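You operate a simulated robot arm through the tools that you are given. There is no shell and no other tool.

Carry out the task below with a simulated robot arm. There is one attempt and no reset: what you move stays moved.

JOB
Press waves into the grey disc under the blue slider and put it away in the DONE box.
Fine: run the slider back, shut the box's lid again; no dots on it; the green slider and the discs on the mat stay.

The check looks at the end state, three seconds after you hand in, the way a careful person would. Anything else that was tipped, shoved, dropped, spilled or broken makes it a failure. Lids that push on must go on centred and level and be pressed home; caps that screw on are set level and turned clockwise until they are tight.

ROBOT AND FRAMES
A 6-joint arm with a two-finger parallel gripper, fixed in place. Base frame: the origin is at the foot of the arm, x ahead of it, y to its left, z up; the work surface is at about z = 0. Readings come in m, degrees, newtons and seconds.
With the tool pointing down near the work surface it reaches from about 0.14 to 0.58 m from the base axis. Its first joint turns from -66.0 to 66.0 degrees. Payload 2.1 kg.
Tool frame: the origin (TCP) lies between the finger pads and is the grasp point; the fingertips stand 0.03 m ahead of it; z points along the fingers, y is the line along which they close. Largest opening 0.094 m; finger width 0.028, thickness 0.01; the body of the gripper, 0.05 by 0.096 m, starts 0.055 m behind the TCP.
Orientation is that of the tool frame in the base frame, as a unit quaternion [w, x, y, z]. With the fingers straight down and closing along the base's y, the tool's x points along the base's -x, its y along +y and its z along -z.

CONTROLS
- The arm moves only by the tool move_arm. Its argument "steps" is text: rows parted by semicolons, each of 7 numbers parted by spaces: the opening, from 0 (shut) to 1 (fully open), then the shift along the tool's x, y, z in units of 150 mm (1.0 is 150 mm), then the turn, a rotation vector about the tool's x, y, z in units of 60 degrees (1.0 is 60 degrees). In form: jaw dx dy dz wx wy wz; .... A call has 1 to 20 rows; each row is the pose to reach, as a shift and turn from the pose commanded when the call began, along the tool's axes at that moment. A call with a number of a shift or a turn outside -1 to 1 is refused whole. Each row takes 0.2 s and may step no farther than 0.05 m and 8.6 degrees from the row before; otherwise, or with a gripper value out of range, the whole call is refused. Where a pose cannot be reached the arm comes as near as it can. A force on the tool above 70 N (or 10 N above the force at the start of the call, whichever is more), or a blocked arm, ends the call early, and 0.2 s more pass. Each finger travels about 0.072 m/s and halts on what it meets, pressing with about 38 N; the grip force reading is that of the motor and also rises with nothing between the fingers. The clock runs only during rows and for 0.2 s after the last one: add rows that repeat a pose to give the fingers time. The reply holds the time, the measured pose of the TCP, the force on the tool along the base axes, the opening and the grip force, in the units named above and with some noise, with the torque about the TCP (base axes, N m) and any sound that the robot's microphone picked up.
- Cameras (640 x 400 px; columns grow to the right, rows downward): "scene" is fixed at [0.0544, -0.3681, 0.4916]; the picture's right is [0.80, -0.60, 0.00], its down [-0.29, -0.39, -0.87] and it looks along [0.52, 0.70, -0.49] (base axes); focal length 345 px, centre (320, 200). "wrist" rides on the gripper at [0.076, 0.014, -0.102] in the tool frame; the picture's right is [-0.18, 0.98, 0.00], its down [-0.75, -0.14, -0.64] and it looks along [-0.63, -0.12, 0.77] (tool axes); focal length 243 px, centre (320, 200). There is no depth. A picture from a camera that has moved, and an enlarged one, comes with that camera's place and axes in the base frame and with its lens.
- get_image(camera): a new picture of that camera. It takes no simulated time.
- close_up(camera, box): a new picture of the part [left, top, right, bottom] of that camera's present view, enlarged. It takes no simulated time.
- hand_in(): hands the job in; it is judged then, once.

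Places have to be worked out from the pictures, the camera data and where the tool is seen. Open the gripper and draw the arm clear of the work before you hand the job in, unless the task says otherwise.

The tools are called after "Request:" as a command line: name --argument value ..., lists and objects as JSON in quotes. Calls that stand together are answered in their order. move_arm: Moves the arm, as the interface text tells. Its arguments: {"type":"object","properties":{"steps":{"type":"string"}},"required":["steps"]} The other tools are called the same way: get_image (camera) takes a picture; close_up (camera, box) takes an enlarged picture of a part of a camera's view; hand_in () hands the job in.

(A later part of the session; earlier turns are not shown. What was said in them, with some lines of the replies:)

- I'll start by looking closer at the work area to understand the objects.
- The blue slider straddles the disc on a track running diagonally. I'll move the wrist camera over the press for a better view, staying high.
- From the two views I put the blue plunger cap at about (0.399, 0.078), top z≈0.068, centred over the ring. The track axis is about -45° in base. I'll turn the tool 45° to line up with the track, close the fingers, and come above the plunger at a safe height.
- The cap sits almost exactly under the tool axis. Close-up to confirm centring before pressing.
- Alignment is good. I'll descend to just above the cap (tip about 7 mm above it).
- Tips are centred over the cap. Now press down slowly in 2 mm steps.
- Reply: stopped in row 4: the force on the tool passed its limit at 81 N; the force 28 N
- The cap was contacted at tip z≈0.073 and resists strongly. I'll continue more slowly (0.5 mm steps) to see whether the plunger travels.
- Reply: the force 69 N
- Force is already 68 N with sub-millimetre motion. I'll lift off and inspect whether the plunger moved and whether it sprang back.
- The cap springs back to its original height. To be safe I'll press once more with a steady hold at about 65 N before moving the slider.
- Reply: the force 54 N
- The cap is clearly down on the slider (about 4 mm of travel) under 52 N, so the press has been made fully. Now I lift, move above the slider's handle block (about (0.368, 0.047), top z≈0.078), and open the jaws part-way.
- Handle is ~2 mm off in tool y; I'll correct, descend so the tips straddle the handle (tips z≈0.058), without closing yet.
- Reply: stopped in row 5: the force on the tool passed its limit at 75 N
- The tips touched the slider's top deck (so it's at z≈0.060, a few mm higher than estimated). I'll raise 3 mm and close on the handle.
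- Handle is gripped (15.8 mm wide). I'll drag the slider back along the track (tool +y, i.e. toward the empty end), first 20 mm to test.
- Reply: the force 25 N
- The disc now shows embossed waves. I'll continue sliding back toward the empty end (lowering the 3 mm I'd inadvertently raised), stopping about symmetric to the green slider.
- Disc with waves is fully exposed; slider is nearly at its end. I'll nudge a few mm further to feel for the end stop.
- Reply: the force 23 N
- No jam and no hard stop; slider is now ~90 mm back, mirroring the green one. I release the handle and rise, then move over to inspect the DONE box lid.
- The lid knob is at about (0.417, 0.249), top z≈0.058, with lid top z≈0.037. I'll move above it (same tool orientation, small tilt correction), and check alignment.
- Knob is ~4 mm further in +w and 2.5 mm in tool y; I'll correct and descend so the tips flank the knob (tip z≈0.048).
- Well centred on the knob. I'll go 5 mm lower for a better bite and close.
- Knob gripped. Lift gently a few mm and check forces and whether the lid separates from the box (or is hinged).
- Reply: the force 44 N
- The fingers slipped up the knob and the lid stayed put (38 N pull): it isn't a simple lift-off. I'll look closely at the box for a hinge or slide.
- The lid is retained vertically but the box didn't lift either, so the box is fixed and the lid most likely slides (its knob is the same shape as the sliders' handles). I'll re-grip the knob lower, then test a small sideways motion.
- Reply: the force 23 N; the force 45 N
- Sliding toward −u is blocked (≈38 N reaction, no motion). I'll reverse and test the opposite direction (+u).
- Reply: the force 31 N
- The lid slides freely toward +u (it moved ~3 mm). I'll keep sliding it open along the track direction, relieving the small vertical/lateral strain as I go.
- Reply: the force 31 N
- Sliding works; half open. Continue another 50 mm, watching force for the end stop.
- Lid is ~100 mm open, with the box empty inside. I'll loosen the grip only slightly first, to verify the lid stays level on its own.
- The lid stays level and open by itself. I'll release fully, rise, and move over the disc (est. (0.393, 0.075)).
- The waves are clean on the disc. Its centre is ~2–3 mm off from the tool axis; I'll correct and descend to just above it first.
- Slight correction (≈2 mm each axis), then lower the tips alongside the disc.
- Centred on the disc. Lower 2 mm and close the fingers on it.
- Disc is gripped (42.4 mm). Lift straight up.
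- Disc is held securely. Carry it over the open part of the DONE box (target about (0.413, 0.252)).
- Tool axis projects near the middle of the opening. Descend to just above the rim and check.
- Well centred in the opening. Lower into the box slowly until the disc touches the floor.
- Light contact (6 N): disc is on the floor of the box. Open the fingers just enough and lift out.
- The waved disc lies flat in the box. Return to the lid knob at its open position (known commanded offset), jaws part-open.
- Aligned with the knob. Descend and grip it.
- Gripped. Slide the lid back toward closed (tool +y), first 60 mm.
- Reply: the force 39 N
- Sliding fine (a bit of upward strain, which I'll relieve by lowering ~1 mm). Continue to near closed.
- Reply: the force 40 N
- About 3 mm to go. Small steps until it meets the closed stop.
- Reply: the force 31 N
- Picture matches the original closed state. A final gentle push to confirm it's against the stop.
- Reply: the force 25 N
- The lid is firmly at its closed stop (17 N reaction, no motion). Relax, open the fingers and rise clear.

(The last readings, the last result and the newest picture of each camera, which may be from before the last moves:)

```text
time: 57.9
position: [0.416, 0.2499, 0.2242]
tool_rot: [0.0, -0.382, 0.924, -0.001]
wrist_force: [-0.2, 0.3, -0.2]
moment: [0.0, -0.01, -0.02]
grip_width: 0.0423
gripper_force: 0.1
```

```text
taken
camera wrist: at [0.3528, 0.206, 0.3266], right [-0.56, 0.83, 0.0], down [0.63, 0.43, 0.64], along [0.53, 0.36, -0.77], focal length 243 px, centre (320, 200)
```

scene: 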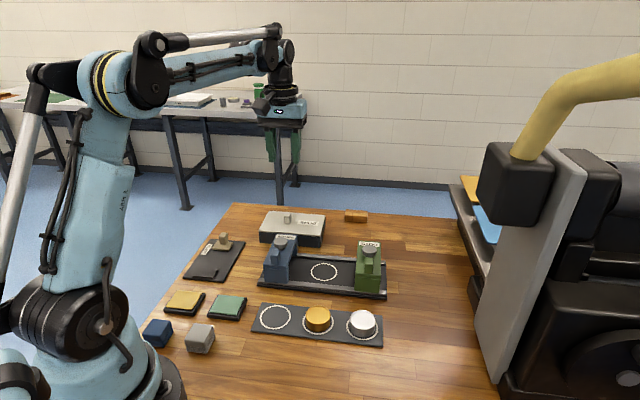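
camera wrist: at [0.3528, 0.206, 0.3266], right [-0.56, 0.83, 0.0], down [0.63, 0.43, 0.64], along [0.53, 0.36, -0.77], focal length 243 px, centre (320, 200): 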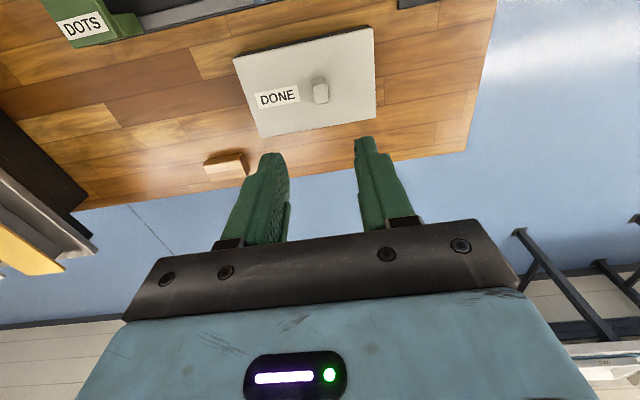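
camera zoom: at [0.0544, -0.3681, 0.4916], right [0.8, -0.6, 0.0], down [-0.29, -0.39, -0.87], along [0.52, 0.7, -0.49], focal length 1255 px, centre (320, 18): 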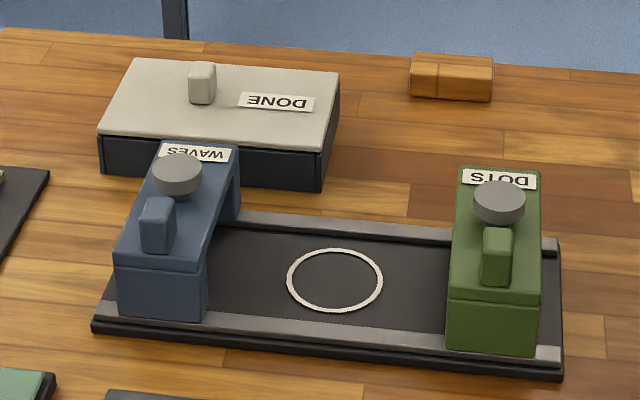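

Everything matches: lid shut, ring empty, blue slider 90 mm back (mirroring the green one), others untouched. I'll open the gripper fully and withdraw the arm toward its start pose, then do a last visual check.

Request:
move_arm --steps "0.6 0.1 0.05 -0.15 0 0 0; 0.8 0.28 0.13 -0.3 0 0 0; 1 0.46 0.22 -0.4 0 0 0; 1 0.64 0.31 -0.5 0 0 0; 1 0.8 0.4 -0.6 0 0 0; 1 0.92 0.457 -0.67 0 0 0; 1 0.92 0.457 -0.67 0 0 0"

Request:
get_image --camera "scene"

Request:
get_image --camera "wrist"

Request:
close_up --camera "scene" --box '[240, 200, 400, 300]'

Request:
close_up --camera "scene" --box '[130, 220, 400, 370]'

```text
time: 59.5
position: [0.2691, 0.2015, 0.3231]
tool_rot: [-0.001, -0.383, 0.924, 0.0]
wrist_force: [0.4, -0.2, 0.1]
moment: [0.02, 0.0, -0.03]
grip_width: 0.094
gripper_force: 0.0
```

```text
taken
```

scene: 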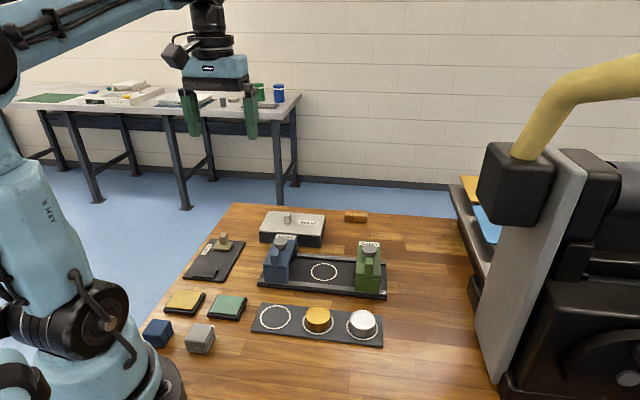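

```text
taken
camera wrist: at [0.206, 0.1587, 0.4258], right [-0.57, 0.82, 0.0], down [0.63, 0.43, 0.64], along [0.53, 0.36, -0.77], focal length 243 px, centre (320, 200)
```

wrist: 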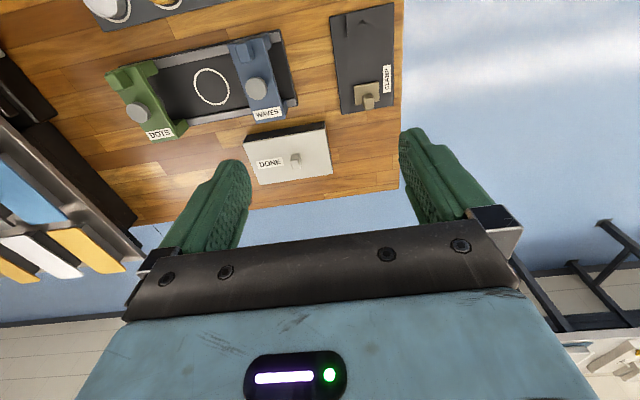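

```text
4.00 times, centred on (320, 250) of scene
camera zoom: at [0.0544, -0.3682, 0.4916], right [0.8, -0.6, 0.0], down [-0.29, -0.39, -0.87], along [0.52, 0.7, -0.49], focal length 1380 px, centre (320, 0)
```

zoom: 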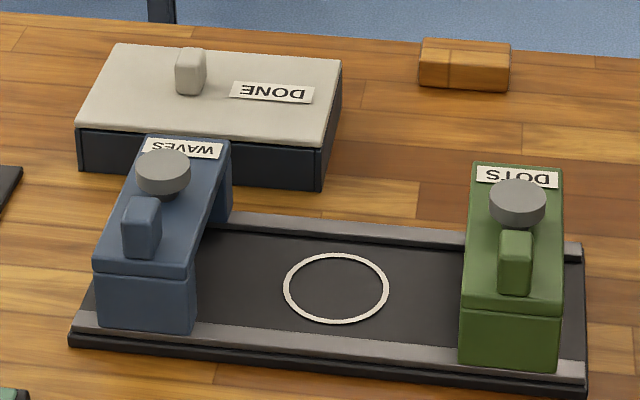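

```text
2.37 times, centred on (265, 295) of scene
camera zoom: at [0.0544, -0.3682, 0.4916], right [0.8, -0.6, 0.0], down [-0.29, -0.39, -0.87], along [0.52, 0.7, -0.49], focal length 818 px, centre (450, -25)
```

zoom: 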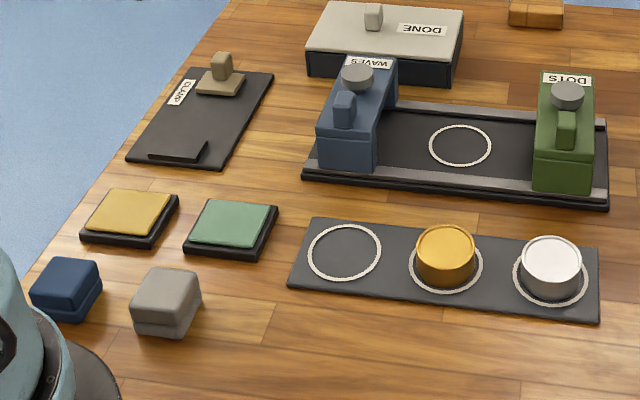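

The last pictures show the lid fully shut with the waved disc inside. The blue slider is back at its end of the track, and the green slider and the mat discs haven't moved. The gripper is open and the arm is clear, so I'm handing in.

Request:
hand_in

```text
The job is handed in.
```

The grey disc now has waves pressed into it, with no dots, and is lying flat in the DONE box with the lid shut. I've handed the job in; no verdict has come back yet.

- **Press:** I pressed the blue slider's plunger down twice. The waves showed clearly once the slider was off the disc.
- **Slider:** I took "run the slider back" to mean moving it off the ring to its own end of the track. It now sits about 90 mm from the ring, mirroring the green slider. I felt no end stop there, so that position is my judgement.
- **Box lid:** The lid slides rather than lifts. I pulled upward on it first, and it didn't move and nothing shifted. Then I slid it open, and afterwards pushed it shut against its stop.
- **Everything else:** The green slider, the discs on the mat and the other items look unmoved in the final pictures. The gripper is open and the arm is clear of the work.
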